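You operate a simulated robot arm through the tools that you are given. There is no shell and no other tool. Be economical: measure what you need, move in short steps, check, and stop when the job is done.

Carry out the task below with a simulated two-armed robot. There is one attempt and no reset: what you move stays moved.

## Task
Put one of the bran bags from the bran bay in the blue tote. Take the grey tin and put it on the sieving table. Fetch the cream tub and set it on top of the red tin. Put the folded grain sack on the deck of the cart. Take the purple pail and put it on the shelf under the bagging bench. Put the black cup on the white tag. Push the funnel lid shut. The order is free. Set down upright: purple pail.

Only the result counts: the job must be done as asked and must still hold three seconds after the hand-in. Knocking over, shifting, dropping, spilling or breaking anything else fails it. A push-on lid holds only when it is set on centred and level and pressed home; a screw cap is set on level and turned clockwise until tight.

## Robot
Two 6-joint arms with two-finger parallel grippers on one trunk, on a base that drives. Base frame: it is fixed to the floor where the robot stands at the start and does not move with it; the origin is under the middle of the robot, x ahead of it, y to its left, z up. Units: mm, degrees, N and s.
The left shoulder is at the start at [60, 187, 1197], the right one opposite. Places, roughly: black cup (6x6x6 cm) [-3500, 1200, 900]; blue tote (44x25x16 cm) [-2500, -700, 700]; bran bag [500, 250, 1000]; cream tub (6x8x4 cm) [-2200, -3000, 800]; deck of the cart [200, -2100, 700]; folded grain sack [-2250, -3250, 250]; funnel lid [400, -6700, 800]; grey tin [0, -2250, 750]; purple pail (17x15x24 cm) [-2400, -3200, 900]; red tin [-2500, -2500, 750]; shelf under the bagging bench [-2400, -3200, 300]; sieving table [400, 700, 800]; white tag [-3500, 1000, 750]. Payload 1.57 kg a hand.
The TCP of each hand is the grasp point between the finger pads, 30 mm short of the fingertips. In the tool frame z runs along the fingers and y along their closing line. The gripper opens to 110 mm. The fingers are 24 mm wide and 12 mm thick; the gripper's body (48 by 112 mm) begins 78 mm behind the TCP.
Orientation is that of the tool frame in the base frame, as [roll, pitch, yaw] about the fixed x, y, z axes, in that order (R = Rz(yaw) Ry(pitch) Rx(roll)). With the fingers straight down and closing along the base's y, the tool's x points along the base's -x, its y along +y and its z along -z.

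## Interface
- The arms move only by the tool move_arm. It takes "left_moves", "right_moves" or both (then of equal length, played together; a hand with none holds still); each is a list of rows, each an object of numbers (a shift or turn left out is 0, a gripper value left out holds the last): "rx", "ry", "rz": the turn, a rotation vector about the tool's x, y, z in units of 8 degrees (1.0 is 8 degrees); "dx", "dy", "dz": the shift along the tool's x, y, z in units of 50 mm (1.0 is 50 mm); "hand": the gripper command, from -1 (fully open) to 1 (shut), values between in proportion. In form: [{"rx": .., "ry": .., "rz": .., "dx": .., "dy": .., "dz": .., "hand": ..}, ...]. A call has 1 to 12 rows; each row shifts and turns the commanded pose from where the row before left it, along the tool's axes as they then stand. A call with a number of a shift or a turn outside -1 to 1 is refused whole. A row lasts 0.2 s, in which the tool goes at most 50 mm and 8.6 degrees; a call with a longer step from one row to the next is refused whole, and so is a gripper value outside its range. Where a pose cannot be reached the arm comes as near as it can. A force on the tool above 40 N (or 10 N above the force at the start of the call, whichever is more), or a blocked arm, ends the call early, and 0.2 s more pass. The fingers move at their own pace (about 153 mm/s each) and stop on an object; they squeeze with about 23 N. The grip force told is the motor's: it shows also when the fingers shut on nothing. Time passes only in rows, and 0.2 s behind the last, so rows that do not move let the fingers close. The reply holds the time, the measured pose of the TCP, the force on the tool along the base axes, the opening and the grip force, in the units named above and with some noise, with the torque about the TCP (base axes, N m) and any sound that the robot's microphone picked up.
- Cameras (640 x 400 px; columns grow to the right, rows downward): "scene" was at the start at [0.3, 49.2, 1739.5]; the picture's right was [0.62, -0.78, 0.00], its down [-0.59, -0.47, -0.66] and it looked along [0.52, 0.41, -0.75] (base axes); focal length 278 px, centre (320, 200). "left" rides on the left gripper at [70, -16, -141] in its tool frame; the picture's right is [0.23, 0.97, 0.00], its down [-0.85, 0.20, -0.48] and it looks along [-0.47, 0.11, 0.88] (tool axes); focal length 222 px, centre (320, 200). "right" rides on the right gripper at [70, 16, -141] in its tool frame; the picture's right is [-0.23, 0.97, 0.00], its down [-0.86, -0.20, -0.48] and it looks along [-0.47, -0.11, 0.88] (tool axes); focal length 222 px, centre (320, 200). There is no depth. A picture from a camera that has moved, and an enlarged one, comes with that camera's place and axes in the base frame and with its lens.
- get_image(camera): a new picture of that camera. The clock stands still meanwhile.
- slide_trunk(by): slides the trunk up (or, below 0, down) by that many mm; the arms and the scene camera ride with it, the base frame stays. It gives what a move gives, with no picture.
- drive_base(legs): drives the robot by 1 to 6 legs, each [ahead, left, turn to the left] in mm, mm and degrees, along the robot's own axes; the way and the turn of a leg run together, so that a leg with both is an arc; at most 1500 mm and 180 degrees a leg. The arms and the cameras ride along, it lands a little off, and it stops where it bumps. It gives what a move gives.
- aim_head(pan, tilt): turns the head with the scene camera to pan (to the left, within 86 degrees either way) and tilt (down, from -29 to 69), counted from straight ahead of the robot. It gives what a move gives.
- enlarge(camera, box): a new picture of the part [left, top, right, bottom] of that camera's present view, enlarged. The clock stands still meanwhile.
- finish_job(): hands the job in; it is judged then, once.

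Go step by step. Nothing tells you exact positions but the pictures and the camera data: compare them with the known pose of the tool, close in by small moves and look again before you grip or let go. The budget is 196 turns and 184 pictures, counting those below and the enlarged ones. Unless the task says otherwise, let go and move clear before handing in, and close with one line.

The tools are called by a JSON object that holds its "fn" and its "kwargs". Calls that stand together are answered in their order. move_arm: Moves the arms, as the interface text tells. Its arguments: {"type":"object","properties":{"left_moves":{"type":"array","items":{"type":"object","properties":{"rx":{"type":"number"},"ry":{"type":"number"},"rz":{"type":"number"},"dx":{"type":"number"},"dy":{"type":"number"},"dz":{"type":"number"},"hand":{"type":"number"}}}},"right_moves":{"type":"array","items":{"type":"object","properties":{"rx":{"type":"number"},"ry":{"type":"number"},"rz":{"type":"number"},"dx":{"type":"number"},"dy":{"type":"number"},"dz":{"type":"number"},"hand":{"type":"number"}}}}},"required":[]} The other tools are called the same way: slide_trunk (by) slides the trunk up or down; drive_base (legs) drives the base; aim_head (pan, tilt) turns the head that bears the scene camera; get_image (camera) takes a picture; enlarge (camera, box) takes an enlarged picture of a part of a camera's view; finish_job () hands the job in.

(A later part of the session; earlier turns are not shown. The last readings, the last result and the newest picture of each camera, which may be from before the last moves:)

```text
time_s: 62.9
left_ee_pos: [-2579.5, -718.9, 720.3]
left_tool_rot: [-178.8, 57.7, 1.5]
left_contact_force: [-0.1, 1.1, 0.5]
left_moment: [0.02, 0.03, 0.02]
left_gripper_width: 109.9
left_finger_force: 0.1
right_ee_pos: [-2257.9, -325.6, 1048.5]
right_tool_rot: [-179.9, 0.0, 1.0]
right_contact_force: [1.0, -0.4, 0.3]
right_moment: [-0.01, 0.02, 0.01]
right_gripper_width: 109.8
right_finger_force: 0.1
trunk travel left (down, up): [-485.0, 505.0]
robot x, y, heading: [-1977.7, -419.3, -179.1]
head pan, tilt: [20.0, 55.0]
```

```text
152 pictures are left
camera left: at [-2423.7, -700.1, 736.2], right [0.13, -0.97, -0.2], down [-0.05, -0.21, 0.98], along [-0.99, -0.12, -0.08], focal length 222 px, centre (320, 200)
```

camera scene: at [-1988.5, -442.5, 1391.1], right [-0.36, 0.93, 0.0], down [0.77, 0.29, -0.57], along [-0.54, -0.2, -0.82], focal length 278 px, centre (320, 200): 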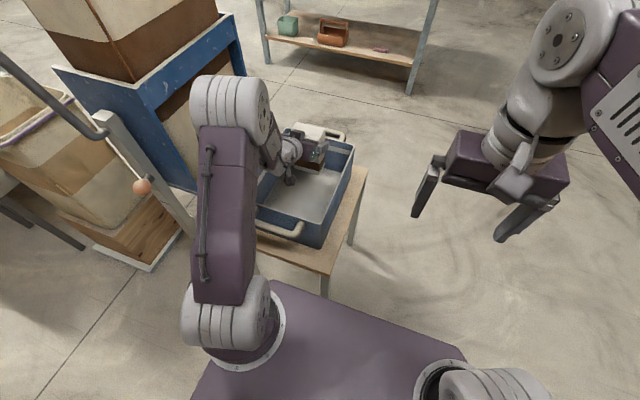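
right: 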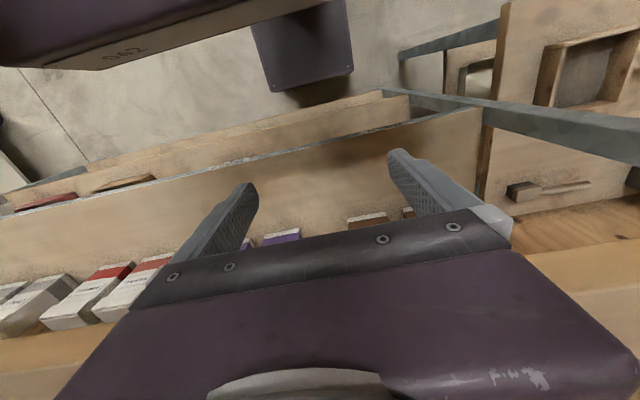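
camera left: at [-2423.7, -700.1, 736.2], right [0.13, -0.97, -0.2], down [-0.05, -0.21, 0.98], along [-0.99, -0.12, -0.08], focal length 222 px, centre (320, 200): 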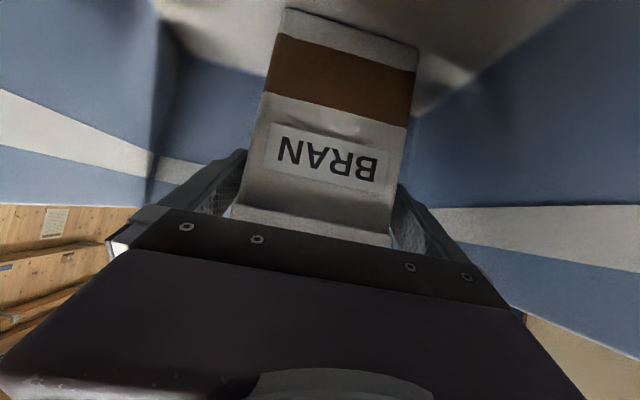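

Released and standing. Raise the trunk straight up and back away, then look at the tote.

{"fn": "slide_trunk", "kwargs": {"by": 180}}

{"fn": "drive_base", "kwargs": {"legs": [[-500, 0, 0]]}}

{"fn": "aim_head", "kwargs": {"pan": 15, "tilt": 32}}

{"fn": "get_image", "kwargs": {"camera": "scene"}}

```text
time_s: 64.8
left_ee_pos: [-2581.0, -719.5, 899.5]
left_tool_rot: [-179.0, 57.7, 1.4]
left_contact_force: [-0.9, 0.2, 0.5]
left_moment: [0.01, 0.04, 0.01]
left_gripper_width: 110.0
left_finger_force: 0.1
right_ee_pos: [-2259.6, -326.1, 1229.0]
right_tool_rot: [-179.9, -0.1, 0.9]
right_contact_force: [0.1, 0.2, 0.5]
right_moment: [0.0, 0.0, 0.03]
right_gripper_width: 110.0
right_finger_force: 0.1
trunk travel left (down, up): [-665.0, 325.0]
robot x, y, heading: [-1980.0, -419.3, -178.7]
head pan, tilt: [20.0, 55.0]
```

```text
time_s: 67.8
left_ee_pos: [-2083.0, -712.8, 900.1]
left_tool_rot: [-178.9, 57.7, 1.5]
left_contact_force: [0.2, -0.1, 0.5]
left_moment: [0.06, -0.03, 0.0]
left_gripper_width: 109.9
left_finger_force: 0.1
right_ee_pos: [-1761.6, -318.2, 1229.5]
right_tool_rot: [179.9, 0.0, 1.0]
right_contact_force: [0.0, 0.7, 0.7]
right_moment: [0.01, 0.02, 0.0]
right_gripper_width: 110.2
right_finger_force: 0.0
trunk travel left (down, up): [-665.0, 325.0]
robot x, y, heading: [-1481.9, -409.7, -179.2]
head pan, tilt: [20.0, 55.0]
```

```text
time_s: 68.7
left_ee_pos: [-2082.6, -711.1, 899.5]
left_tool_rot: [-178.9, 57.8, 1.5]
left_contact_force: [-0.3, -0.7, -0.8]
left_moment: [0.02, 0.0, 0.02]
left_gripper_width: 110.1
left_finger_force: 0.0
right_ee_pos: [-1760.8, -318.2, 1229.1]
right_tool_rot: [-180.0, 0.1, 0.8]
right_contact_force: [-0.4, -0.7, 0.5]
right_moment: [-0.02, -0.04, 0.04]
right_gripper_width: 109.8
right_finger_force: 0.1
trunk travel left (down, up): [-665.0, 325.0]
robot x, y, heading: [-1481.6, -415.3, -179.1]
head pan, tilt: [15.0, 32.0]
```

```text
151 pictures are left
camera scene: at [-1508.7, -433.7, 1603.9], right [-0.27, 0.96, 0.0], down [0.51, 0.15, -0.85], along [-0.82, -0.23, -0.53], focal length 278 px, centre (320, 200)
```

scene: 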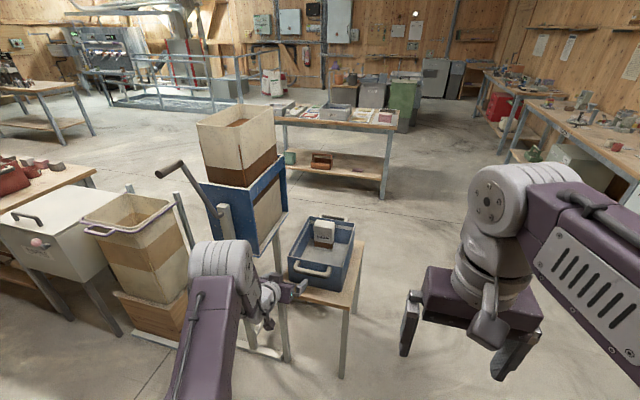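

The bag stands in the tote. Next the black cup and white tag: drive to around (−3200, 200) and face the long bench.

{"fn": "drive_base", "kwargs": {"legs": [[500, -500, 0], [1200, 0, 0], [0, 0, -90]]}}

{"fn": "aim_head", "kwargs": {"pan": 15, "tilt": 30}}

{"fn": "get_image", "kwargs": {"camera": "scene"}}

```text
time_s: 82.1
left_ee_pos: [-3497.7, 664.3, 899.8]
left_tool_rot: [-179.0, 57.7, -88.7]
left_contact_force: [-0.8, 0.2, 0.4]
left_moment: [0.01, 0.02, -0.01]
left_gripper_width: 109.8
left_finger_force: 0.1
right_ee_pos: [-3105.5, 341.2, 1229.5]
right_tool_rot: [-180.0, 0.0, -89.4]
right_contact_force: [0.2, -0.6, 0.2]
right_moment: [0.01, 0.05, 0.01]
right_gripper_width: 109.9
right_finger_force: 0.0
trunk travel left (down, up): [-665.0, 325.0]
robot x, y, heading: [-3197.3, 63.1, 90.6]
head pan, tilt: [15.0, 32.0]
```

```text
time_s: 82.7
left_ee_pos: [-3498.2, 663.8, 900.0]
left_tool_rot: [-178.9, 57.7, -88.7]
left_contact_force: [0.7, 0.4, 0.2]
left_moment: [0.02, 0.02, 0.01]
left_gripper_width: 110.2
left_finger_force: 0.0
right_ee_pos: [-3104.1, 342.6, 1228.6]
right_tool_rot: [-180.0, -0.1, -89.4]
right_contact_force: [0.3, 0.6, -0.5]
right_moment: [-0.04, 0.02, 0.04]
right_gripper_width: 110.0
right_finger_force: 0.1
trunk travel left (down, up): [-665.0, 325.0]
robot x, y, heading: [-3197.1, 57.9, 90.9]
head pan, tilt: [15.0, 30.0]
```

```text
150 pictures are left
camera scene: at [-3222.8, 89.9, 1607.1], right [0.96, 0.27, 0.0], down [0.14, -0.48, -0.87], along [-0.23, 0.83, -0.5], focal length 278 px, centre (320, 200)
```

scene: 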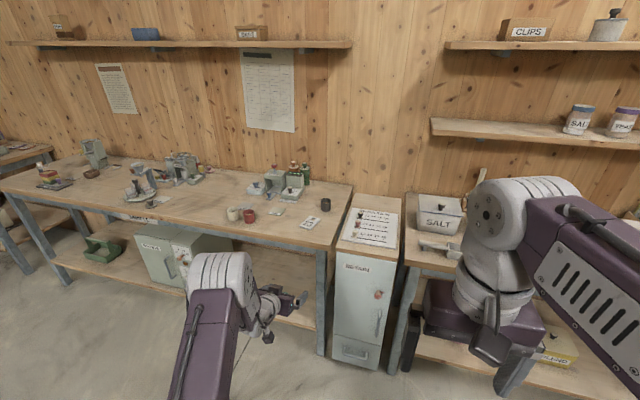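

{"fn": "enlarge", "kwargs": {"camera": "scene", "box": [200, 140, 360, 240]}}

```text
4.00 times, centred on (280, 190) of scene
camera zoom: at [-3222.8, 89.9, 1607.1], right [0.96, 0.27, 0.0], down [0.14, -0.48, -0.87], along [-0.23, 0.83, -0.5], focal length 1114 px, centre (480, 240)
```

zoom: 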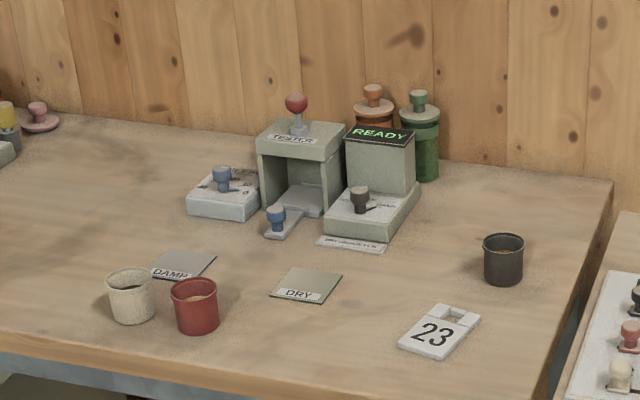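

Black cup near (−3504,1177) and white tag "23" near (−3543,1053), if the bench top is ~900 high. Raise the trunk and drive 250 nearer to triangulate.

{"fn": "slide_trunk", "kwargs": {"by": 120}}

{"fn": "drive_base", "kwargs": {"legs": [[250, 0, -0.8]]}}

{"fn": "aim_head", "kwargs": {"pan": 20, "tilt": 40}}

{"fn": "get_image", "kwargs": {"camera": "scene"}}

{"fn": "get_image", "kwargs": {"camera": "left"}}

```text
time_s: 84.2
left_ee_pos: [-3497.6, 664.4, 1019.7]
left_tool_rot: [-178.9, 57.6, -88.7]
left_contact_force: [0.6, -0.4, 0.1]
left_moment: [0.03, 0.01, -0.06]
left_gripper_width: 110.1
left_finger_force: 0.1
right_ee_pos: [-3105.2, 343.2, 1349.1]
right_tool_rot: [179.9, -0.1, -89.3]
right_contact_force: [-0.2, 0.3, -0.1]
right_moment: [0.01, 0.02, 0.0]
right_gripper_width: 110.0
right_finger_force: 0.0
trunk travel left (down, up): [-785.0, 205.0]
robot x, y, heading: [-3199.1, 63.0, 90.8]
head pan, tilt: [15.0, 30.0]
```

```text
time_s: 86.0
left_ee_pos: [-3490.5, 915.2, 1021.2]
left_tool_rot: [-179.0, 57.8, -89.5]
left_contact_force: [-0.2, 0.5, 0.4]
left_moment: [0.01, 0.06, -0.02]
left_gripper_width: 110.1
left_finger_force: 0.2
right_ee_pos: [-3103.1, 587.3, 1349.2]
right_tool_rot: [179.9, 0.1, -90.0]
right_contact_force: [-0.6, 0.6, -0.3]
right_moment: [0.0, -0.05, 0.03]
right_gripper_width: 110.2
right_finger_force: 0.0
trunk travel left (down, up): [-785.0, 205.0]
robot x, y, heading: [-3199.3, 313.6, 89.8]
head pan, tilt: [15.0, 30.0]
```

```text
time_s: 86.8
left_ee_pos: [-3491.4, 917.5, 1020.1]
left_tool_rot: [-178.9, 57.7, -89.4]
left_contact_force: [-0.3, -0.8, 1.0]
left_moment: [0.0, -0.04, -0.02]
left_gripper_width: 109.9
left_finger_force: 0.0
right_ee_pos: [-3102.1, 589.4, 1348.8]
right_tool_rot: [-180.0, 0.0, -90.1]
right_contact_force: [-0.3, -0.4, 0.3]
right_moment: [0.02, 0.0, 0.01]
right_gripper_width: 110.0
right_finger_force: 0.0
trunk travel left (down, up): [-785.0, 205.0]
robot x, y, heading: [-3197.6, 310.4, 89.9]
head pan, tilt: [20.0, 40.0]
```

```text
148 pictures are left
camera scene: at [-3229.4, 332.0, 1711.8], right [0.94, 0.34, 0.0], down [0.22, -0.6, -0.77], along [-0.26, 0.72, -0.64], focal length 278 px, centre (320, 200)
```

scene: 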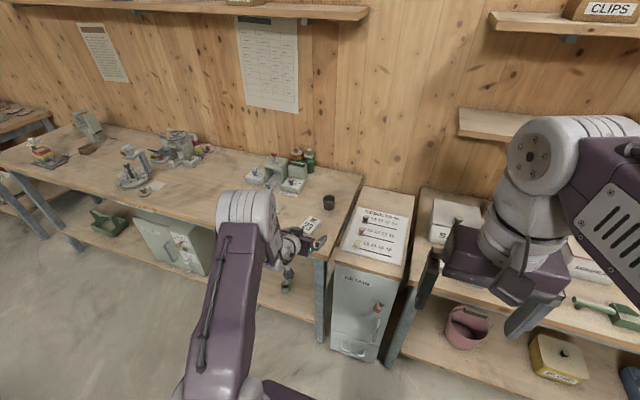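

```text
147 pictures are left
camera left: at [-3474.5, 762.1, 1036.1], right [-0.97, -0.12, -0.2], down [-0.21, 0.05, 0.98], along [-0.1, 0.99, -0.08], focal length 222 px, centre (320, 200)
```

left: 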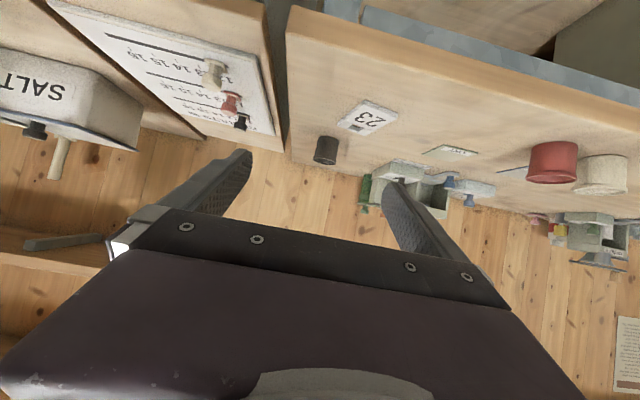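

Triangulated: bench z≈857, tag (−3558,1112), cup about (−3515,1245). Drive nearer with the hand above, then re-check.

{"fn": "drive_base", "kwargs": {"legs": [[200, 24, 0]]}}

{"fn": "slide_trunk", "kwargs": {"by": -70}}

{"fn": "get_image", "kwargs": {"camera": "left"}}

```text
time_s: 88.4
left_ee_pos: [-3513.1, 1115.7, 1021.4]
left_tool_rot: [-179.0, 57.8, -89.5]
left_contact_force: [-0.6, -0.5, 0.4]
left_moment: [-0.01, 0.0, 0.03]
left_gripper_width: 110.0
left_finger_force: 0.2
right_ee_pos: [-3126.1, 787.5, 1350.0]
right_tool_rot: [179.9, 0.2, -90.2]
right_contact_force: [0.8, -0.3, -0.1]
right_moment: [0.0, -0.01, -0.01]
right_gripper_width: 110.1
right_finger_force: 0.2
trunk travel left (down, up): [-785.0, 205.0]
robot x, y, heading: [-3226.0, 514.1, 89.9]
head pan, tilt: [20.0, 40.0]
```

```text
time_s: 89.5
left_ee_pos: [-3513.3, 1117.8, 950.8]
left_tool_rot: [-178.9, 57.7, -89.6]
left_contact_force: [-0.2, 0.1, -0.3]
left_moment: [0.0, 0.03, -0.01]
left_gripper_width: 110.1
left_finger_force: 0.0
right_ee_pos: [-3126.6, 789.4, 1279.5]
right_tool_rot: [-180.0, 0.1, -90.2]
right_contact_force: [0.4, 0.4, 0.9]
right_moment: [0.03, 0.02, 0.0]
right_gripper_width: 110.1
right_finger_force: 0.1
trunk travel left (down, up): [-715.0, 275.0]
robot x, y, heading: [-3223.9, 513.8, 89.9]
head pan, tilt: [20.0, 40.0]
```

```text
146 pictures are left
camera left: at [-3497.7, 962.3, 966.7], right [-0.97, -0.11, -0.2], down [-0.21, 0.05, 0.98], along [-0.1, 0.99, -0.08], focal length 222 px, centre (320, 200)
```

left: 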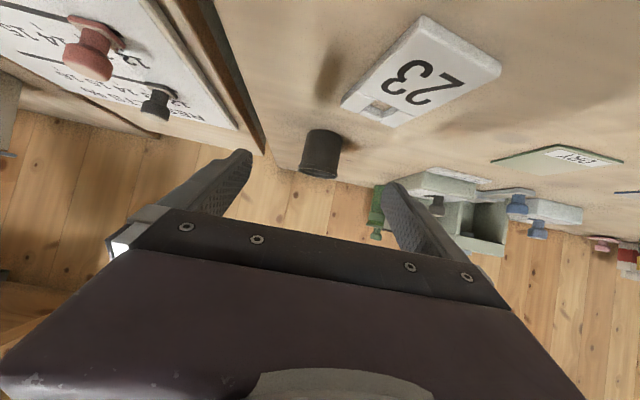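

Cup centre ≈(−3514,1258). Lower to z≈898, drive 100 ahead, then check.

{"fn": "slide_trunk", "kwargs": {"by": -52}}

{"fn": "drive_base", "kwargs": {"legs": [[95, 1, 0]]}}

{"fn": "get_image", "kwargs": {"camera": "left"}}

```text
time_s: 90.4
left_ee_pos: [-3513.7, 1118.4, 898.5]
left_tool_rot: [-178.9, 57.8, -89.4]
left_contact_force: [0.3, 0.9, -0.1]
left_moment: [0.01, 0.02, 0.0]
left_gripper_width: 109.8
left_finger_force: 0.1
right_ee_pos: [-3125.2, 789.9, 1227.7]
right_tool_rot: [-180.0, 0.1, -90.1]
right_contact_force: [-0.3, 0.1, 0.5]
right_moment: [-0.01, -0.01, 0.03]
right_gripper_width: 110.0
right_finger_force: 0.1
trunk travel left (down, up): [-663.0, 327.0]
robot x, y, heading: [-3222.5, 510.7, 89.9]
head pan, tilt: [20.0, 40.0]
```

```text
time_s: 91.5
left_ee_pos: [-3515.1, 1213.0, 897.7]
left_tool_rot: [-178.8, 57.8, -89.5]
left_contact_force: [0.2, 0.2, 0.6]
left_moment: [-0.04, -0.05, 0.0]
left_gripper_width: 109.9
left_finger_force: 0.0
right_ee_pos: [-3127.3, 883.6, 1227.8]
right_tool_rot: [180.0, 0.1, -90.1]
right_contact_force: [-0.3, 0.7, -0.3]
right_moment: [-0.02, 0.0, -0.02]
right_gripper_width: 110.1
right_finger_force: 0.1
trunk travel left (down, up): [-663.0, 327.0]
robot x, y, heading: [-3220.6, 608.4, 90.1]
head pan, tilt: [20.0, 40.0]
```

```text
145 pictures are left
camera left: at [-3498.7, 1056.7, 914.4], right [-0.97, -0.11, -0.2], down [-0.21, 0.05, 0.98], along [-0.1, 0.99, -0.08], focal length 222 px, centre (320, 200)
```

left: 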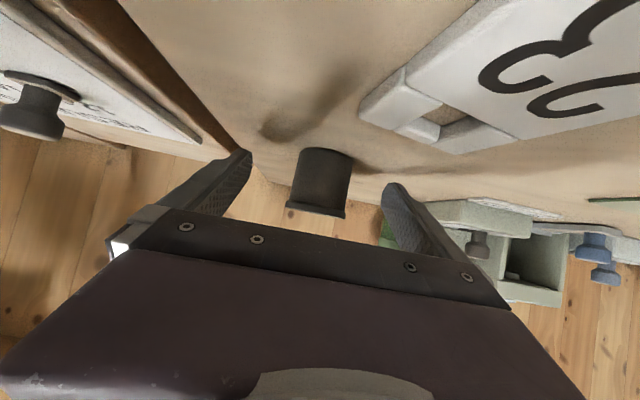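

Cup centred between fingers. Move in 47 mm, down 8, and close.

{"fn": "move_arm", "kwargs": {"left_moves": [{"dz": 0.22, "dx": -0.092}, {"dz": 0.22, "dx": -0.092}, {"dz": 0.22, "dx": -0.092}, {"dz": 0.22, "dx": -0.092}]}}

{"fn": "get_image", "kwargs": {"camera": "left"}}

```text
time_s: 92.5
left_ee_pos: [-3513.4, 1257.9, 889.8]
left_tool_rot: [-178.9, 57.7, -89.5]
left_contact_force: [0.0, -0.4, -0.2]
left_moment: [0.0, 0.02, -0.02]
left_gripper_width: 109.7
left_finger_force: 0.2
right_ee_pos: [-3125.8, 883.3, 1226.8]
right_tool_rot: [180.0, 0.1, -90.1]
right_contact_force: [-0.1, -0.4, 0.9]
right_moment: [-0.01, 0.02, -0.01]
right_gripper_width: 110.0
right_finger_force: 0.0
trunk travel left (down, up): [-663.0, 327.0]
robot x, y, heading: [-3224.6, 603.1, 90.0]
head pan, tilt: [20.0, 40.0]
```

```text
144 pictures are left
camera left: at [-3498.0, 1103.8, 906.2], right [-0.97, -0.11, -0.2], down [-0.21, 0.05, 0.98], along [-0.1, 0.99, -0.08], focal length 222 px, centre (320, 200)
```

left: 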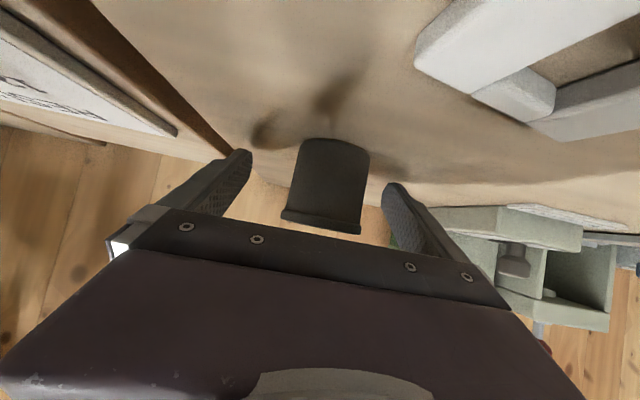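

{"fn": "move_arm", "kwargs": {"left_moves": [{"hand": 0}, {"hand": 0.3}, {"hand": 1}, {"hand": 1}, {"hand": 1}]}}

{"fn": "get_image", "kwargs": {"camera": "left"}}

```text
time_s: 93.7
left_ee_pos: [-3513.8, 1258.9, 888.8]
left_tool_rot: [-178.9, 57.6, -89.5]
left_contact_force: [-0.2, -0.5, -1.3]
left_moment: [0.04, -0.01, -0.02]
left_gripper_width: 52.5
left_finger_force: 22.7
right_ee_pos: [-3127.0, 883.9, 1227.0]
right_tool_rot: [-180.0, 0.2, -90.0]
right_contact_force: [-0.9, 0.4, 0.3]
right_moment: [0.03, 0.01, 0.0]
right_gripper_width: 109.8
right_finger_force: 0.1
trunk travel left (down, up): [-663.0, 327.0]
robot x, y, heading: [-3222.2, 603.6, 89.8]
head pan, tilt: [20.0, 40.0]
```

```text
143 pictures are left
camera left: at [-3498.0, 1103.7, 906.2], right [-0.97, -0.11, -0.2], down [-0.21, 0.05, 0.98], along [-0.1, 0.99, -0.08], focal length 222 px, centre (320, 200)
```

left: 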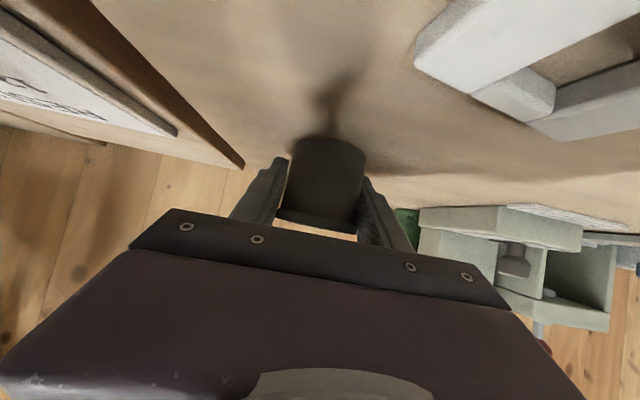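

Gripped the cup (52 mm). Lift 50 and move over the tag.

{"fn": "slide_trunk", "kwargs": {"by": 50}}

{"fn": "drive_base", "kwargs": {"legs": [[-152, 43, 0]]}}

{"fn": "get_image", "kwargs": {"camera": "left"}}

{"fn": "enlarge", "kwargs": {"camera": "scene", "box": [230, 160, 390, 290]}}

```text
time_s: 94.6
left_ee_pos: [-3514.6, 1259.7, 938.7]
left_tool_rot: [-178.9, 57.6, -89.5]
left_contact_force: [0.1, 0.0, -0.4]
left_moment: [-0.01, 0.0, -0.02]
left_gripper_width: 52.6
left_finger_force: 23.0
right_ee_pos: [-3126.0, 884.9, 1276.9]
right_tool_rot: [180.0, 0.0, -90.1]
right_contact_force: [1.0, 0.2, -0.6]
right_moment: [0.02, -0.01, 0.02]
right_gripper_width: 109.9
right_finger_force: 0.0
trunk travel left (down, up): [-713.0, 277.0]
robot x, y, heading: [-3224.9, 607.4, 89.9]
head pan, tilt: [20.0, 40.0]
```

```text
time_s: 96.0
left_ee_pos: [-3555.6, 1108.6, 939.0]
left_tool_rot: [-179.0, 57.6, -89.6]
left_contact_force: [1.2, 0.0, -1.0]
left_moment: [-0.01, 0.0, 0.0]
left_gripper_width: 52.8
left_finger_force: 23.0
right_ee_pos: [-3169.1, 733.4, 1278.3]
right_tool_rot: [-180.0, 0.1, -90.1]
right_contact_force: [-0.4, 0.5, -0.6]
right_moment: [0.03, 0.03, 0.0]
right_gripper_width: 109.9
right_finger_force: 0.0
trunk travel left (down, up): [-713.0, 277.0]
robot x, y, heading: [-3265.1, 453.0, 89.9]
head pan, tilt: [20.0, 40.0]
```

```text
142 pictures are left
camera left: at [-3540.7, 954.1, 955.5], right [-0.97, -0.11, -0.2], down [-0.21, 0.06, 0.98], along [-0.1, 0.99, -0.08], focal length 222 px, centre (320, 200)
```

left: 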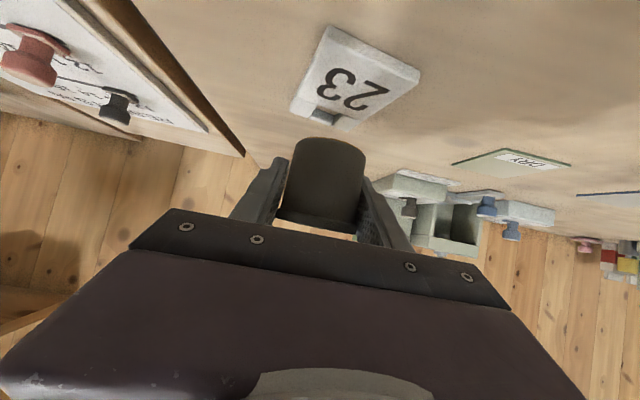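

```text
3.08 times, centred on (310, 225) of scene
camera zoom: at [-3296.6, 477.4, 1639.7], right [0.94, 0.34, 0.0], down [0.22, -0.61, -0.77], along [-0.26, 0.72, -0.64], focal length 857 px, centre (351, 123)
```

zoom: 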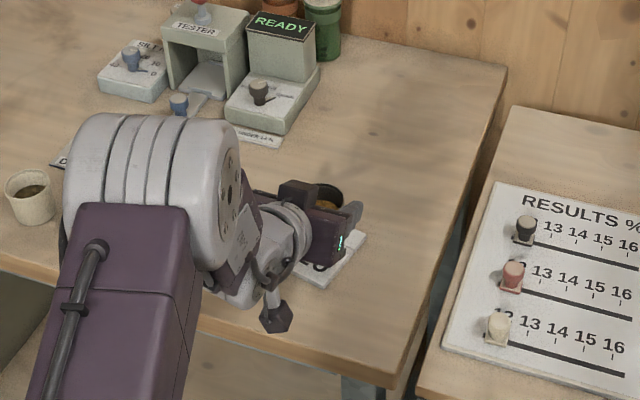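

Tag centre confirmed (−3556,1113). Shift back 8 mm to sit on its solid part and lower until contact.

{"fn": "move_arm", "kwargs": {"left_moves": [{"dz": -0.136, "dx": 0.086}, {"dz": 0.107, "dx": 0.169}, {"dz": 0.107, "dx": 0.169}, {"dz": 0.107, "dx": 0.169}, {"dz": 0.032, "dx": 0.051}, {"dz": 0.032, "dx": 0.051}]}}

{"fn": "get_image", "kwargs": {"camera": "left"}}

```text
time_s: 97.4
left_ee_pos: [-3555.7, 1099.4, 903.6]
left_tool_rot: [-178.8, 57.8, -89.5]
left_contact_force: [0.2, 0.0, 0.0]
left_moment: [0.02, -0.02, -0.01]
left_gripper_width: 52.5
left_finger_force: 22.7
right_ee_pos: [-3170.1, 732.8, 1277.1]
right_tool_rot: [-179.9, 0.0, -90.1]
right_contact_force: [-0.6, -0.4, -0.2]
right_moment: [-0.02, 0.02, -0.01]
right_gripper_width: 110.0
right_finger_force: 0.0
trunk travel left (down, up): [-713.0, 277.0]
robot x, y, heading: [-3266.6, 457.9, 90.0]
head pan, tilt: [20.0, 40.0]
```

```text
140 pictures are left
camera left: at [-3540.9, 944.7, 920.0], right [-0.97, -0.11, -0.2], down [-0.21, 0.05, 0.98], along [-0.1, 0.99, -0.08], focal length 222 px, centre (320, 200)
```

left: 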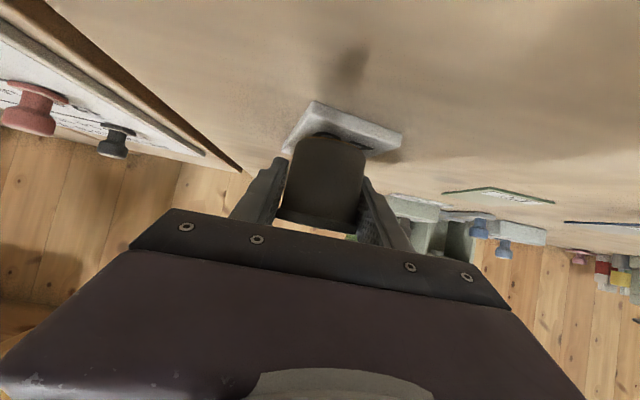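

Almost on it; lower in 2 mm steps until contact.

{"fn": "move_arm", "kwargs": {"left_moves": [{"dz": 0.0213, "dx": 0.0338}, {"dz": 0.0213, "dx": 0.0338}, {"dz": 0.0213, "dx": 0.0338}, {"dz": 0.0213, "dx": 0.0338}, {}, {}]}}

{"fn": "enlarge", "kwargs": {"camera": "left", "box": [220, 80, 440, 240]}}

```text
time_s: 98.8
left_ee_pos: [-3556.1, 1100.9, 898.2]
left_tool_rot: [-179.0, 57.9, -89.6]
left_contact_force: [-1.1, 2.6, 12.2]
left_moment: [-0.11, -0.09, -0.02]
left_gripper_width: 52.6
left_finger_force: 22.8
right_ee_pos: [-3169.7, 730.7, 1276.6]
right_tool_rot: [179.9, 0.2, -90.1]
right_contact_force: [-1.3, -0.1, -0.3]
right_moment: [0.06, 0.0, 0.01]
right_gripper_width: 110.0
right_finger_force: 0.1
trunk travel left (down, up): [-713.0, 277.0]
robot x, y, heading: [-3266.4, 454.5, 89.8]
head pan, tilt: [20.0, 40.0]
```

```text
2.50 times, centred on (330, 160) of left
camera zoom: at [-3540.5, 944.8, 913.8], right [-0.97, -0.11, -0.2], down [-0.21, 0.05, 0.98], along [-0.1, 0.99, -0.07], focal length 555 px, centre (295, 300)
```

zoom: 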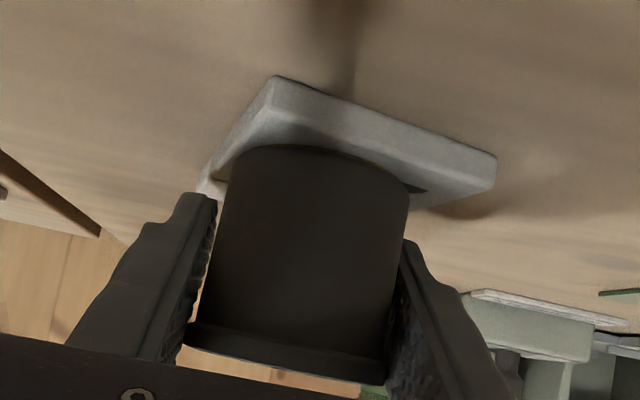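

The cup rests on the tag with ~12 N. Release and retreat back along the tool, then look.

{"fn": "move_arm", "kwargs": {"left_moves": [{"dx": -0.02, "dz": -0.012}, {"hand": -1}, {"hand": -1}, {"hand": -1}, {"dz": -1}, {"dz": -1}, {"dz": -1}]}}

{"fn": "drive_base", "kwargs": {"legs": [[-150, 0, 0]]}}

{"fn": "enlarge", "kwargs": {"camera": "scene", "box": [230, 110, 390, 240]}}

{"fn": "enlarge", "kwargs": {"camera": "left", "box": [220, 60, 440, 220]}}

```text
time_s: 100.4
left_ee_pos: [-3577.6, 993.0, 993.6]
left_tool_rot: [-177.9, 57.5, -88.9]
left_contact_force: [0.7, -0.6, -0.1]
left_moment: [-0.01, 0.0, 0.01]
left_gripper_width: 109.9
left_finger_force: 0.0
left hand out of reach, approached as far as the arm can: row 5, 6, 7
right_ee_pos: [-3170.3, 730.1, 1277.7]
right_tool_rot: [179.9, 0.2, -90.1]
right_contact_force: [1.0, -1.3, -0.4]
right_moment: [0.0, 0.01, 0.02]
right_gripper_width: 110.0
right_finger_force: 0.1
trunk travel left (down, up): [-713.0, 277.0]
robot x, y, heading: [-3263.8, 453.4, 89.8]
head pan, tilt: [20.0, 40.0]
```

```text
time_s: 101.8
left_ee_pos: [-3576.7, 847.5, 992.5]
left_tool_rot: [-177.9, 57.2, -88.9]
left_contact_force: [0.3, -0.4, -0.5]
left_moment: [0.0, 0.0, 0.0]
left_gripper_width: 110.3
left_finger_force: 0.1
right_ee_pos: [-3171.2, 584.5, 1276.3]
right_tool_rot: [179.9, -0.2, -90.3]
right_contact_force: [0.6, -0.1, 0.9]
right_moment: [-0.02, 0.03, -0.01]
right_gripper_width: 109.8
right_finger_force: 0.1
trunk travel left (down, up): [-713.0, 277.0]
robot x, y, heading: [-3265.6, 305.2, 89.8]
head pan, tilt: [20.0, 40.0]
```

```text
3.08 times, centred on (310, 175) of scene
camera zoom: at [-3297.7, 328.1, 1639.7], right [0.94, 0.34, 0.0], down [0.22, -0.61, -0.77], along [-0.26, 0.72, -0.64], focal length 857 px, centre (351, 277)
```

zoom: 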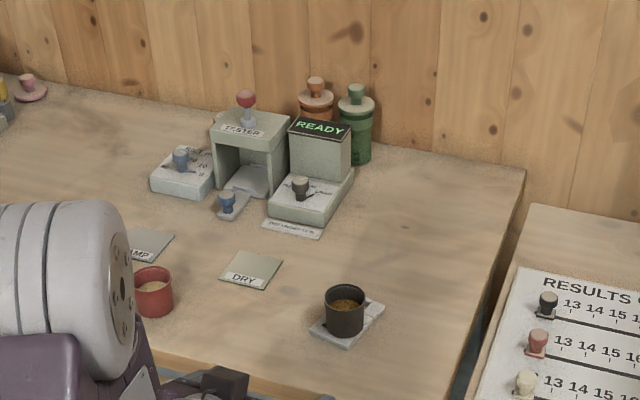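

```text
2.50 times, centred on (330, 140) of left
camera zoom: at [-3562.2, 691.4, 1009.4], right [-0.97, -0.11, -0.21], down [-0.22, 0.06, 0.97], along [-0.1, 0.99, -0.08], focal length 555 px, centre (295, 350)
```

zoom: 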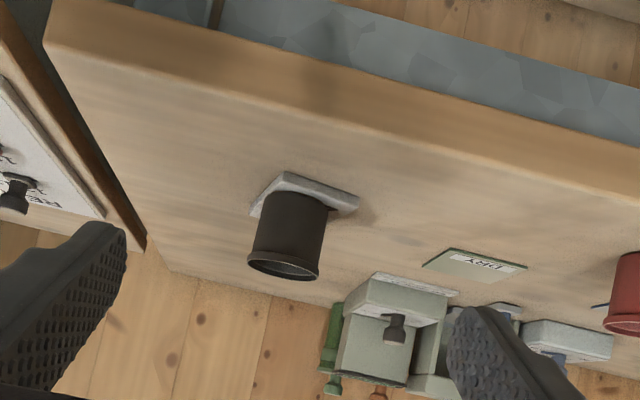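

The cup sits on the tag. Now drive to the bagging bench area via the open aisle.

{"fn": "drive_base", "kwargs": {"legs": [[-250, 0, 0], [0, 0, 90], [-1500, 0, 0], [-650, 0, 0], [0, 1500, 0], [0, 1150, 0]]}}

{"fn": "aim_head", "kwargs": {"pan": 5, "tilt": 28}}

{"fn": "get_image", "kwargs": {"camera": "scene"}}

```text
time_s: 130.1
left_ee_pos: [-1667.0, -2900.8, 993.3]
left_tool_rot: [-177.9, 57.3, 1.4]
left_contact_force: [-0.5, -0.3, 0.1]
left_moment: [0.0, -0.02, -0.02]
left_gripper_width: 110.2
left_finger_force: 0.2
right_ee_pos: [-1407.6, -2493.2, 1277.6]
right_tool_rot: [-180.0, 0.0, 0.1]
right_contact_force: [0.8, 0.6, -0.4]
right_moment: [-0.03, 0.04, 0.01]
right_gripper_width: 110.2
right_finger_force: 0.0
trunk travel left (down, up): [-713.0, 277.0]
robot x, y, heading: [-1128.1, -2589.2, -180.0]
head pan, tilt: [20.0, 40.0]
```

```text
time_s: 130.9
left_ee_pos: [-1667.3, -2900.0, 992.5]
left_tool_rot: [-177.8, 57.3, 1.5]
left_contact_force: [-0.4, 0.1, 0.1]
left_moment: [0.02, 0.02, 0.0]
left_gripper_width: 109.8
left_finger_force: 0.0
right_ee_pos: [-1407.1, -2492.3, 1276.1]
right_tool_rot: [-180.0, 0.1, 0.2]
right_contact_force: [0.0, 0.1, 0.5]
right_moment: [0.0, 0.02, 0.01]
right_gripper_width: 110.3
right_finger_force: 0.0
trunk travel left (down, up): [-713.0, 277.0]
robot x, y, heading: [-1128.8, -2588.1, -180.0]
head pan, tilt: [5.0, 28.0]
```

```text
136 pictures are left
camera scene: at [-1160.5, -2596.2, 1658.2], right [-0.09, 1.0, 0.0], down [0.47, 0.04, -0.88], along [-0.88, -0.08, -0.47], focal length 278 px, centre (320, 200)
```

scene: 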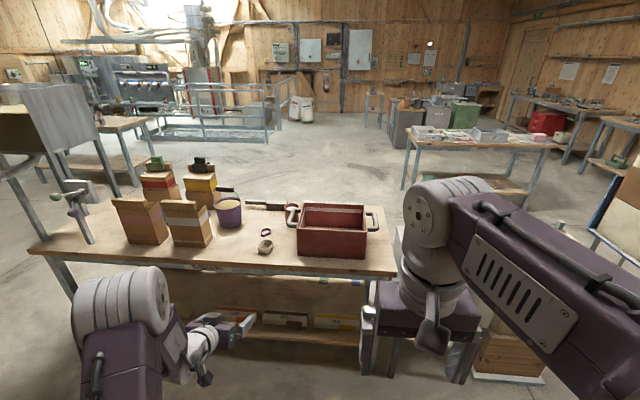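

I see the pail, cream tub and red box on the bench; the right arm hides the rest. I enlarge and also move the right arm aside.

{"fn": "enlarge", "kwargs": {"camera": "scene", "box": [160, 170, 400, 360]}}

{"fn": "move_arm", "kwargs": {"right_moves": [{"dy": -0.9}, {"dy": -0.9}, {"dy": -0.9}, {"dy": -0.9}, {"dy": -0.9}]}}

{"fn": "get_image", "kwargs": {"camera": "scene"}}

```text
2.11 times, centred on (280, 265) of scene
camera zoom: at [-1160.5, -2596.2, 1658.2], right [-0.09, 1.0, 0.0], down [0.47, 0.04, -0.88], along [-0.88, -0.08, -0.47], focal length 586 px, centre (404, 63)
```

zoom: 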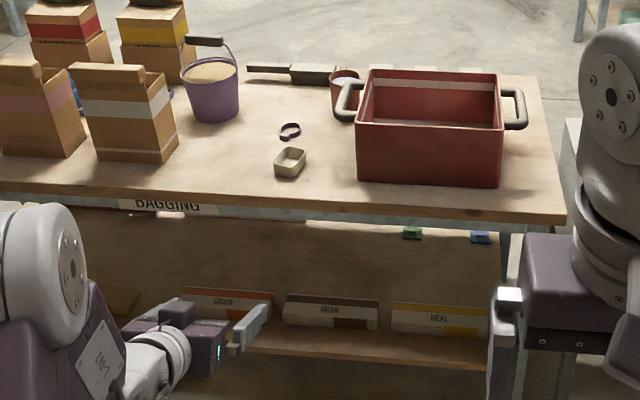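

```text
time_s: 132.1
left_ee_pos: [-1667.0, -2899.3, 993.5]
left_tool_rot: [-178.0, 57.4, 1.4]
left_contact_force: [1.0, -0.9, 0.4]
left_moment: [-0.01, 0.01, 0.04]
left_gripper_width: 110.3
left_finger_force: 0.0
right_ee_pos: [-1407.7, -2264.7, 1278.1]
right_tool_rot: [179.9, -0.1, 0.3]
right_contact_force: [-0.4, 0.1, 0.1]
right_moment: [-0.07, -0.01, 0.06]
right_gripper_width: 110.0
right_finger_force: 0.1
trunk travel left (down, up): [-713.0, 277.0]
robot x, y, heading: [-1131.7, -2585.4, -179.8]
head pan, tilt: [5.0, 28.0]
```

```text
134 pictures are left
camera scene: at [-1161.4, -2594.0, 1658.3], right [-0.09, 1.0, 0.0], down [0.47, 0.04, -0.88], along [-0.88, -0.08, -0.47], focal length 278 px, centre (320, 200)
```

scene: 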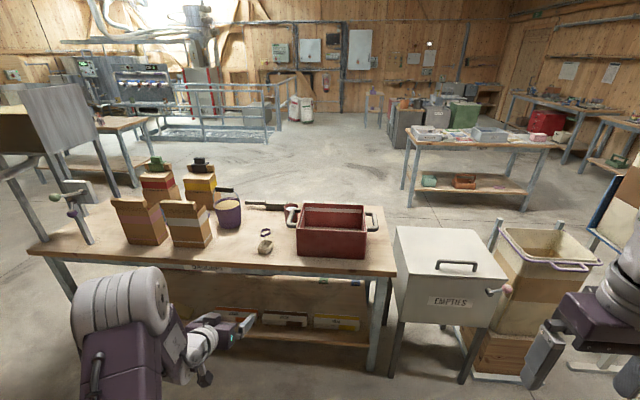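

Bench items located: tub ≈(−2184,−2941), pail ≈(−2342,−3172), GRAIN sack on the shelf ≈(−2260,−3200), red tin behind the red box ≈(−2496,−2516). First the tub: approach with the left hand and look.

{"fn": "drive_base", "kwargs": {"legs": [[330, 42, 0]]}}

{"fn": "move_arm", "kwargs": {"left_moves": [{"dz": 0.6}, {"dz": 0.6}]}}

{"fn": "get_image", "kwargs": {"camera": "left"}}

{"fn": "get_image", "kwargs": {"camera": "scene"}}

```text
time_s: 134.3
left_ee_pos: [-1995.6, -2945.4, 993.5]
left_tool_rot: [-177.9, 57.4, 1.5]
left_contact_force: [-0.4, -0.3, 0.0]
left_moment: [0.02, 0.03, 0.02]
left_gripper_width: 110.0
left_finger_force: 0.1
right_ee_pos: [-1738.6, -2312.1, 1278.2]
right_tool_rot: [-179.9, 0.1, 0.3]
right_contact_force: [-0.9, 0.5, -0.2]
right_moment: [0.0, -0.01, -0.01]
right_gripper_width: 110.0
right_finger_force: 0.1
trunk travel left (down, up): [-713.0, 277.0]
robot x, y, heading: [-1456.7, -2632.0, -179.7]
head pan, tilt: [5.0, 28.0]
```

```text
time_s: 134.9
left_ee_pos: [-2048.4, -2943.9, 960.0]
left_tool_rot: [-177.8, 57.4, 1.6]
left_contact_force: [-0.1, 0.1, -1.0]
left_moment: [-0.02, -0.02, -0.02]
left_gripper_width: 110.0
left_finger_force: 0.0
right_ee_pos: [-1739.8, -2311.9, 1277.3]
right_tool_rot: [-180.0, -0.1, 0.3]
right_contact_force: [-1.0, -0.1, 0.2]
right_moment: [0.01, 0.0, 0.0]
right_gripper_width: 110.2
right_finger_force: 0.2
trunk travel left (down, up): [-713.0, 277.0]
robot x, y, heading: [-1457.9, -2628.5, -179.7]
head pan, tilt: [5.0, 28.0]
```

```text
133 pictures are left
camera left: at [-1891.5, -2927.3, 977.0], right [0.12, -0.97, -0.21], down [-0.06, -0.22, 0.97], along [-0.99, -0.1, -0.08], focal length 222 px, centre (320, 200)
```

left: 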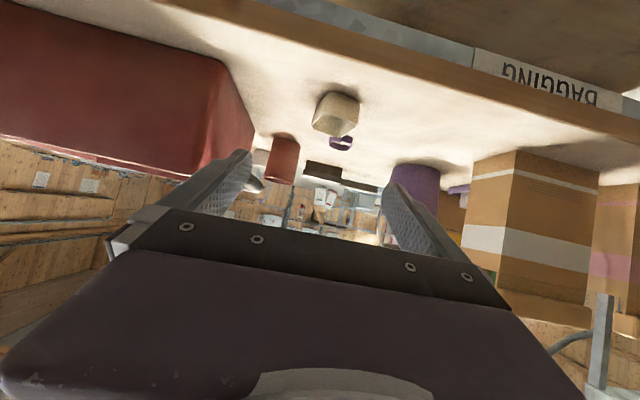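

```text
132 pictures are left
camera scene: at [-1492.5, -2639.5, 1658.3], right [-0.09, 1.0, 0.0], down [0.47, 0.04, -0.88], along [-0.88, -0.08, -0.47], focal length 278 px, centre (320, 200)
```

scene: 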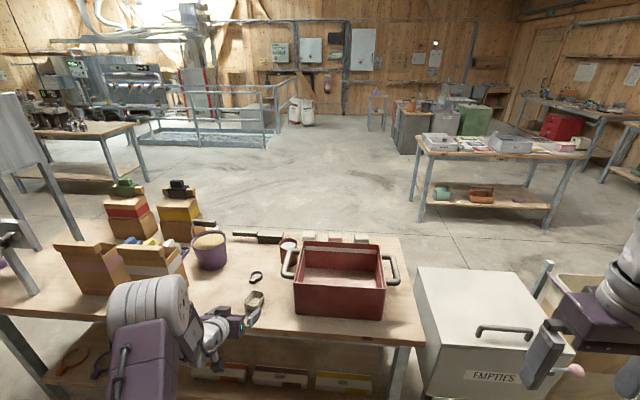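

I enlarge both views for precise tub and bench height.

{"fn": "enlarge", "kwargs": {"camera": "left", "box": [240, 60, 440, 210]}}

{"fn": "enlarge", "kwargs": {"camera": "scene", "box": [180, 210, 420, 370]}}

```text
2.67 times, centred on (340, 135) of left
camera zoom: at [-1891.5, -2927.3, 977.0], right [0.12, -0.97, -0.21], down [-0.06, -0.22, 0.97], along [-0.99, -0.1, -0.08], focal length 592 px, centre (267, 373)
```

zoom: 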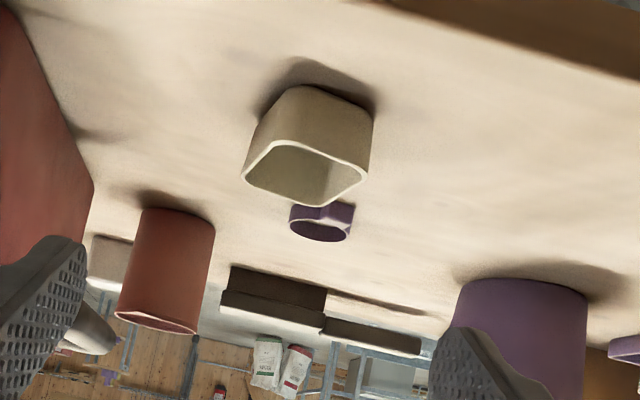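

```text
2.50 times, centred on (300, 290) of scene
camera zoom: at [-1492.5, -2639.5, 1658.3], right [-0.09, 1.0, 0.0], down [0.47, 0.04, -0.88], along [-0.88, -0.08, -0.47], focal length 696 px, centre (370, -25)
```

zoom: 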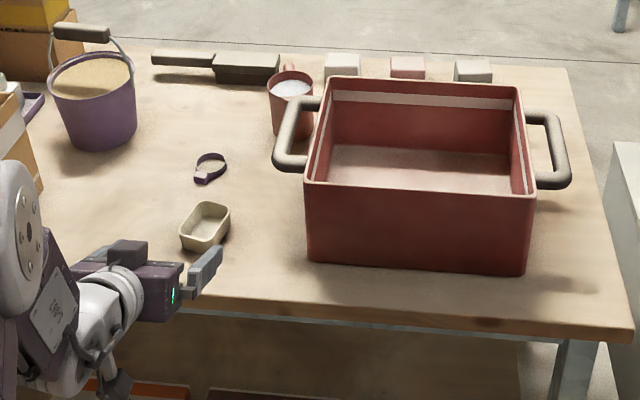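

Bench top z≈794; tub centre ≈(−2222,−2956), turned ~11°. Turn the tool about the vertical by 11°, lower, and advance.

{"fn": "move_arm", "kwargs": {"left_moves": [{"rx": 0.58, "rz": 0.365}, {"rx": 0.58, "rz": 0.365}]}}

{"fn": "slide_trunk", "kwargs": {"by": -110}}

{"fn": "drive_base", "kwargs": {"legs": [[80, 12, 0]]}}

{"fn": "get_image", "kwargs": {"camera": "left"}}

```text
time_s: 135.5
left_ee_pos: [-2049.0, -2944.2, 960.1]
left_tool_rot: [-177.7, 57.6, -9.3]
left_contact_force: [-0.1, -0.2, 0.2]
left_moment: [-0.03, 0.0, -0.03]
left_gripper_width: 110.1
left_finger_force: 0.1
right_ee_pos: [-1738.7, -2312.0, 1278.6]
right_tool_rot: [179.9, 0.0, 0.3]
right_contact_force: [-0.6, 0.6, 0.3]
right_moment: [0.01, -0.02, 0.01]
right_gripper_width: 110.0
right_finger_force: 0.1
trunk travel left (down, up): [-713.0, 277.0]
robot x, y, heading: [-1461.2, -2632.0, -179.5]
head pan, tilt: [5.0, 28.0]
```

```text
time_s: 136.9
left_ee_pos: [-2047.9, -2945.1, 850.2]
left_tool_rot: [-177.8, 57.7, -9.3]
left_contact_force: [0.1, -0.1, -0.2]
left_moment: [-0.03, 0.01, 0.0]
left_gripper_width: 109.7
left_finger_force: 0.1
right_ee_pos: [-1738.9, -2311.4, 1168.4]
right_tool_rot: [-180.0, 0.0, 0.3]
right_contact_force: [0.4, 0.5, 0.8]
right_moment: [-0.03, 0.02, 0.03]
right_gripper_width: 109.9
right_finger_force: 0.0
trunk travel left (down, up): [-603.0, 387.0]
robot x, y, heading: [-1460.4, -2630.8, -179.7]
head pan, tilt: [5.0, 28.0]
```

```text
time_s: 138.0
left_ee_pos: [-2129.5, -2957.3, 850.3]
left_tool_rot: [-177.8, 57.6, -9.3]
left_contact_force: [-0.7, 0.5, 0.4]
left_moment: [0.01, 0.02, -0.02]
left_gripper_width: 109.9
left_finger_force: 0.1
right_ee_pos: [-1819.2, -2323.3, 1168.7]
right_tool_rot: [179.9, 0.0, 0.3]
right_contact_force: [-0.6, -0.7, 0.3]
right_moment: [-0.02, -0.03, 0.01]
right_gripper_width: 110.0
right_finger_force: 0.0
trunk travel left (down, up): [-603.0, 387.0]
robot x, y, heading: [-1536.2, -2644.4, -180.0]
head pan, tilt: [5.0, 28.0]
```

```text
129 pictures are left
camera left: at [-1970.4, -2970.2, 866.8], right [-0.07, -0.97, -0.21], down [-0.1, -0.21, 0.97], along [-0.99, 0.09, -0.08], focal length 222 px, centre (320, 200)
```

left: 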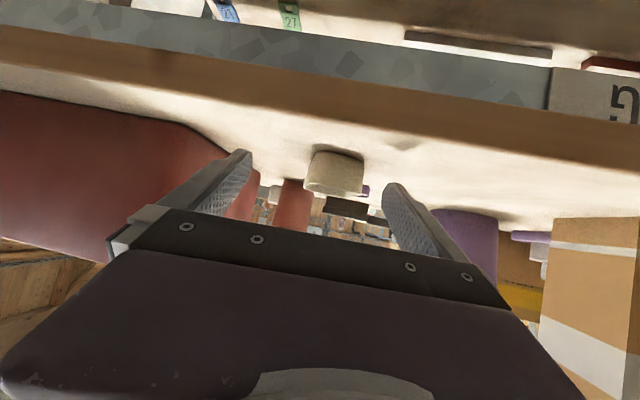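

Tub lines up. Drive 50 more, then arm the last 46 mm and down 24.

{"fn": "drive_base", "kwargs": {"legs": [[50, 0, 0]]}}

{"fn": "move_arm", "kwargs": {"left_moves": [{"dz": 0.26, "dx": -0.022, "dy": 0.008}, {"dz": 0.26, "dx": -0.022, "dy": 0.008}, {"dz": 0.26, "dx": -0.022, "dy": 0.008}, {"dz": 0.26, "dx": -0.022, "dy": 0.008}]}}

{"fn": "get_image", "kwargs": {"camera": "left"}}

{"fn": "enlarge", "kwargs": {"camera": "scene", "box": [180, 240, 340, 370]}}

```text
time_s: 138.9
left_ee_pos: [-2176.5, -2956.6, 850.2]
left_tool_rot: [-177.8, 57.8, -9.3]
left_contact_force: [-0.2, 0.4, 0.4]
left_moment: [-0.01, -0.01, 0.0]
left_gripper_width: 110.0
left_finger_force: 0.1
right_ee_pos: [-1867.8, -2323.7, 1168.6]
right_tool_rot: [180.0, 0.2, 0.3]
right_contact_force: [-0.5, -0.2, 0.3]
right_moment: [0.03, -0.02, -0.04]
right_gripper_width: 110.0
right_finger_force: 0.1
trunk travel left (down, up): [-603.0, 387.0]
robot x, y, heading: [-1588.6, -2642.2, -179.9]
head pan, tilt: [5.0, 28.0]
```

```text
time_s: 139.9
left_ee_pos: [-2221.7, -2948.6, 828.1]
left_tool_rot: [-177.9, 57.6, -9.3]
left_contact_force: [0.2, -0.3, 1.1]
left_moment: [0.01, -0.02, -0.03]
left_gripper_width: 109.5
left_finger_force: 0.0
right_ee_pos: [-1867.2, -2324.8, 1168.7]
right_tool_rot: [-180.0, 0.1, 0.3]
right_contact_force: [0.1, 0.6, -0.2]
right_moment: [-0.02, 0.01, 0.01]
right_gripper_width: 110.1
right_finger_force: 0.0
trunk travel left (down, up): [-603.0, 387.0]
robot x, y, heading: [-1591.7, -2645.9, -179.6]
head pan, tilt: [5.0, 28.0]
```

```text
128 pictures are left
camera left: at [-2064.5, -2962.3, 843.8], right [-0.07, -0.97, -0.21], down [-0.09, -0.21, 0.97], along [-0.99, 0.09, -0.08], focal length 222 px, centre (320, 200)
```

left: 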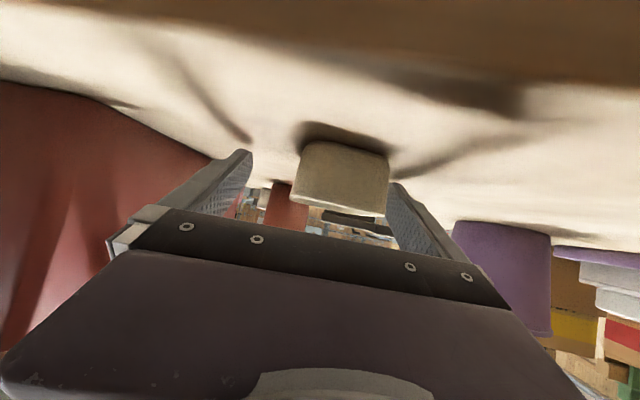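

```text
3.08 times, centred on (260, 305) of scene
camera zoom: at [-1618.8, -2651.6, 1548.4], right [-0.09, 1.0, 0.0], down [0.47, 0.04, -0.88], along [-0.88, -0.08, -0.47], focal length 857 px, centre (505, -123)
```

zoom: 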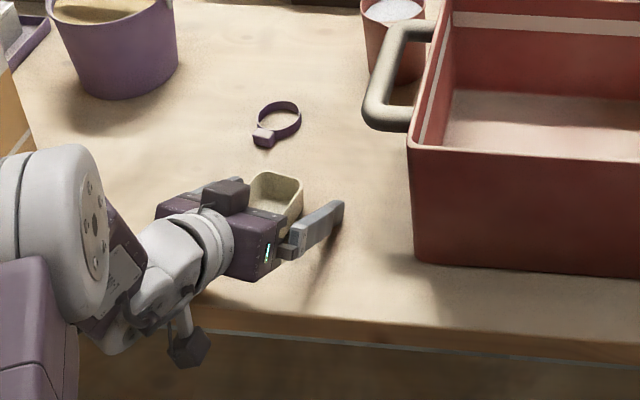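

{"fn": "move_arm", "kwargs": {"left_moves": [{"dz": 0.1, "dx": -0.06}, {"hand": 0}, {"hand": 0.3}, {"hand": 1}, {"hand": 1}, {"hand": 1}]}}

{"fn": "slide_trunk", "kwargs": {"by": 120}}

{"fn": "get_image", "kwargs": {"camera": "left"}}

```text
time_s: 141.3
left_ee_pos: [-2228.8, -2948.9, 827.1]
left_tool_rot: [-177.8, 57.7, -9.3]
left_contact_force: [-1.7, 1.1, 4.9]
left_moment: [-0.1, 0.14, -0.07]
left_gripper_width: 57.3
left_finger_force: 23.2
right_ee_pos: [-1868.7, -2323.7, 1168.1]
right_tool_rot: [180.0, 0.1, 0.2]
right_contact_force: [0.0, -0.2, 0.5]
right_moment: [0.02, -0.01, -0.02]
right_gripper_width: 110.0
right_finger_force: 0.1
trunk travel left (down, up): [-603.0, 387.0]
robot x, y, heading: [-1583.7, -2642.1, -179.5]
head pan, tilt: [5.0, 28.0]
```

```text
time_s: 142.8
left_ee_pos: [-2228.8, -2948.1, 946.0]
left_tool_rot: [-177.7, 57.6, -9.4]
left_contact_force: [0.6, -0.1, -0.2]
left_moment: [0.0, 0.01, 0.0]
left_gripper_width: 57.2
left_finger_force: 23.5
right_ee_pos: [-1868.4, -2323.7, 1289.3]
right_tool_rot: [180.0, -0.1, 0.3]
right_contact_force: [-0.2, -0.5, 0.6]
right_moment: [0.02, 0.02, -0.01]
right_gripper_width: 109.7
right_finger_force: 0.0
trunk travel left (down, up): [-723.0, 267.0]
robot x, y, heading: [-1588.1, -2643.0, -179.9]
head pan, tilt: [5.0, 28.0]
```

```text
126 pictures are left
camera left: at [-2071.1, -2961.4, 962.6], right [-0.07, -0.97, -0.21], down [-0.1, -0.21, 0.97], along [-0.99, 0.09, -0.08], focal length 222 px, centre (320, 200)
```

left: 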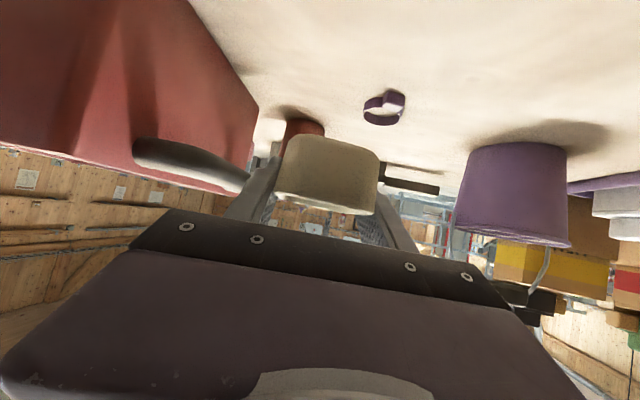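

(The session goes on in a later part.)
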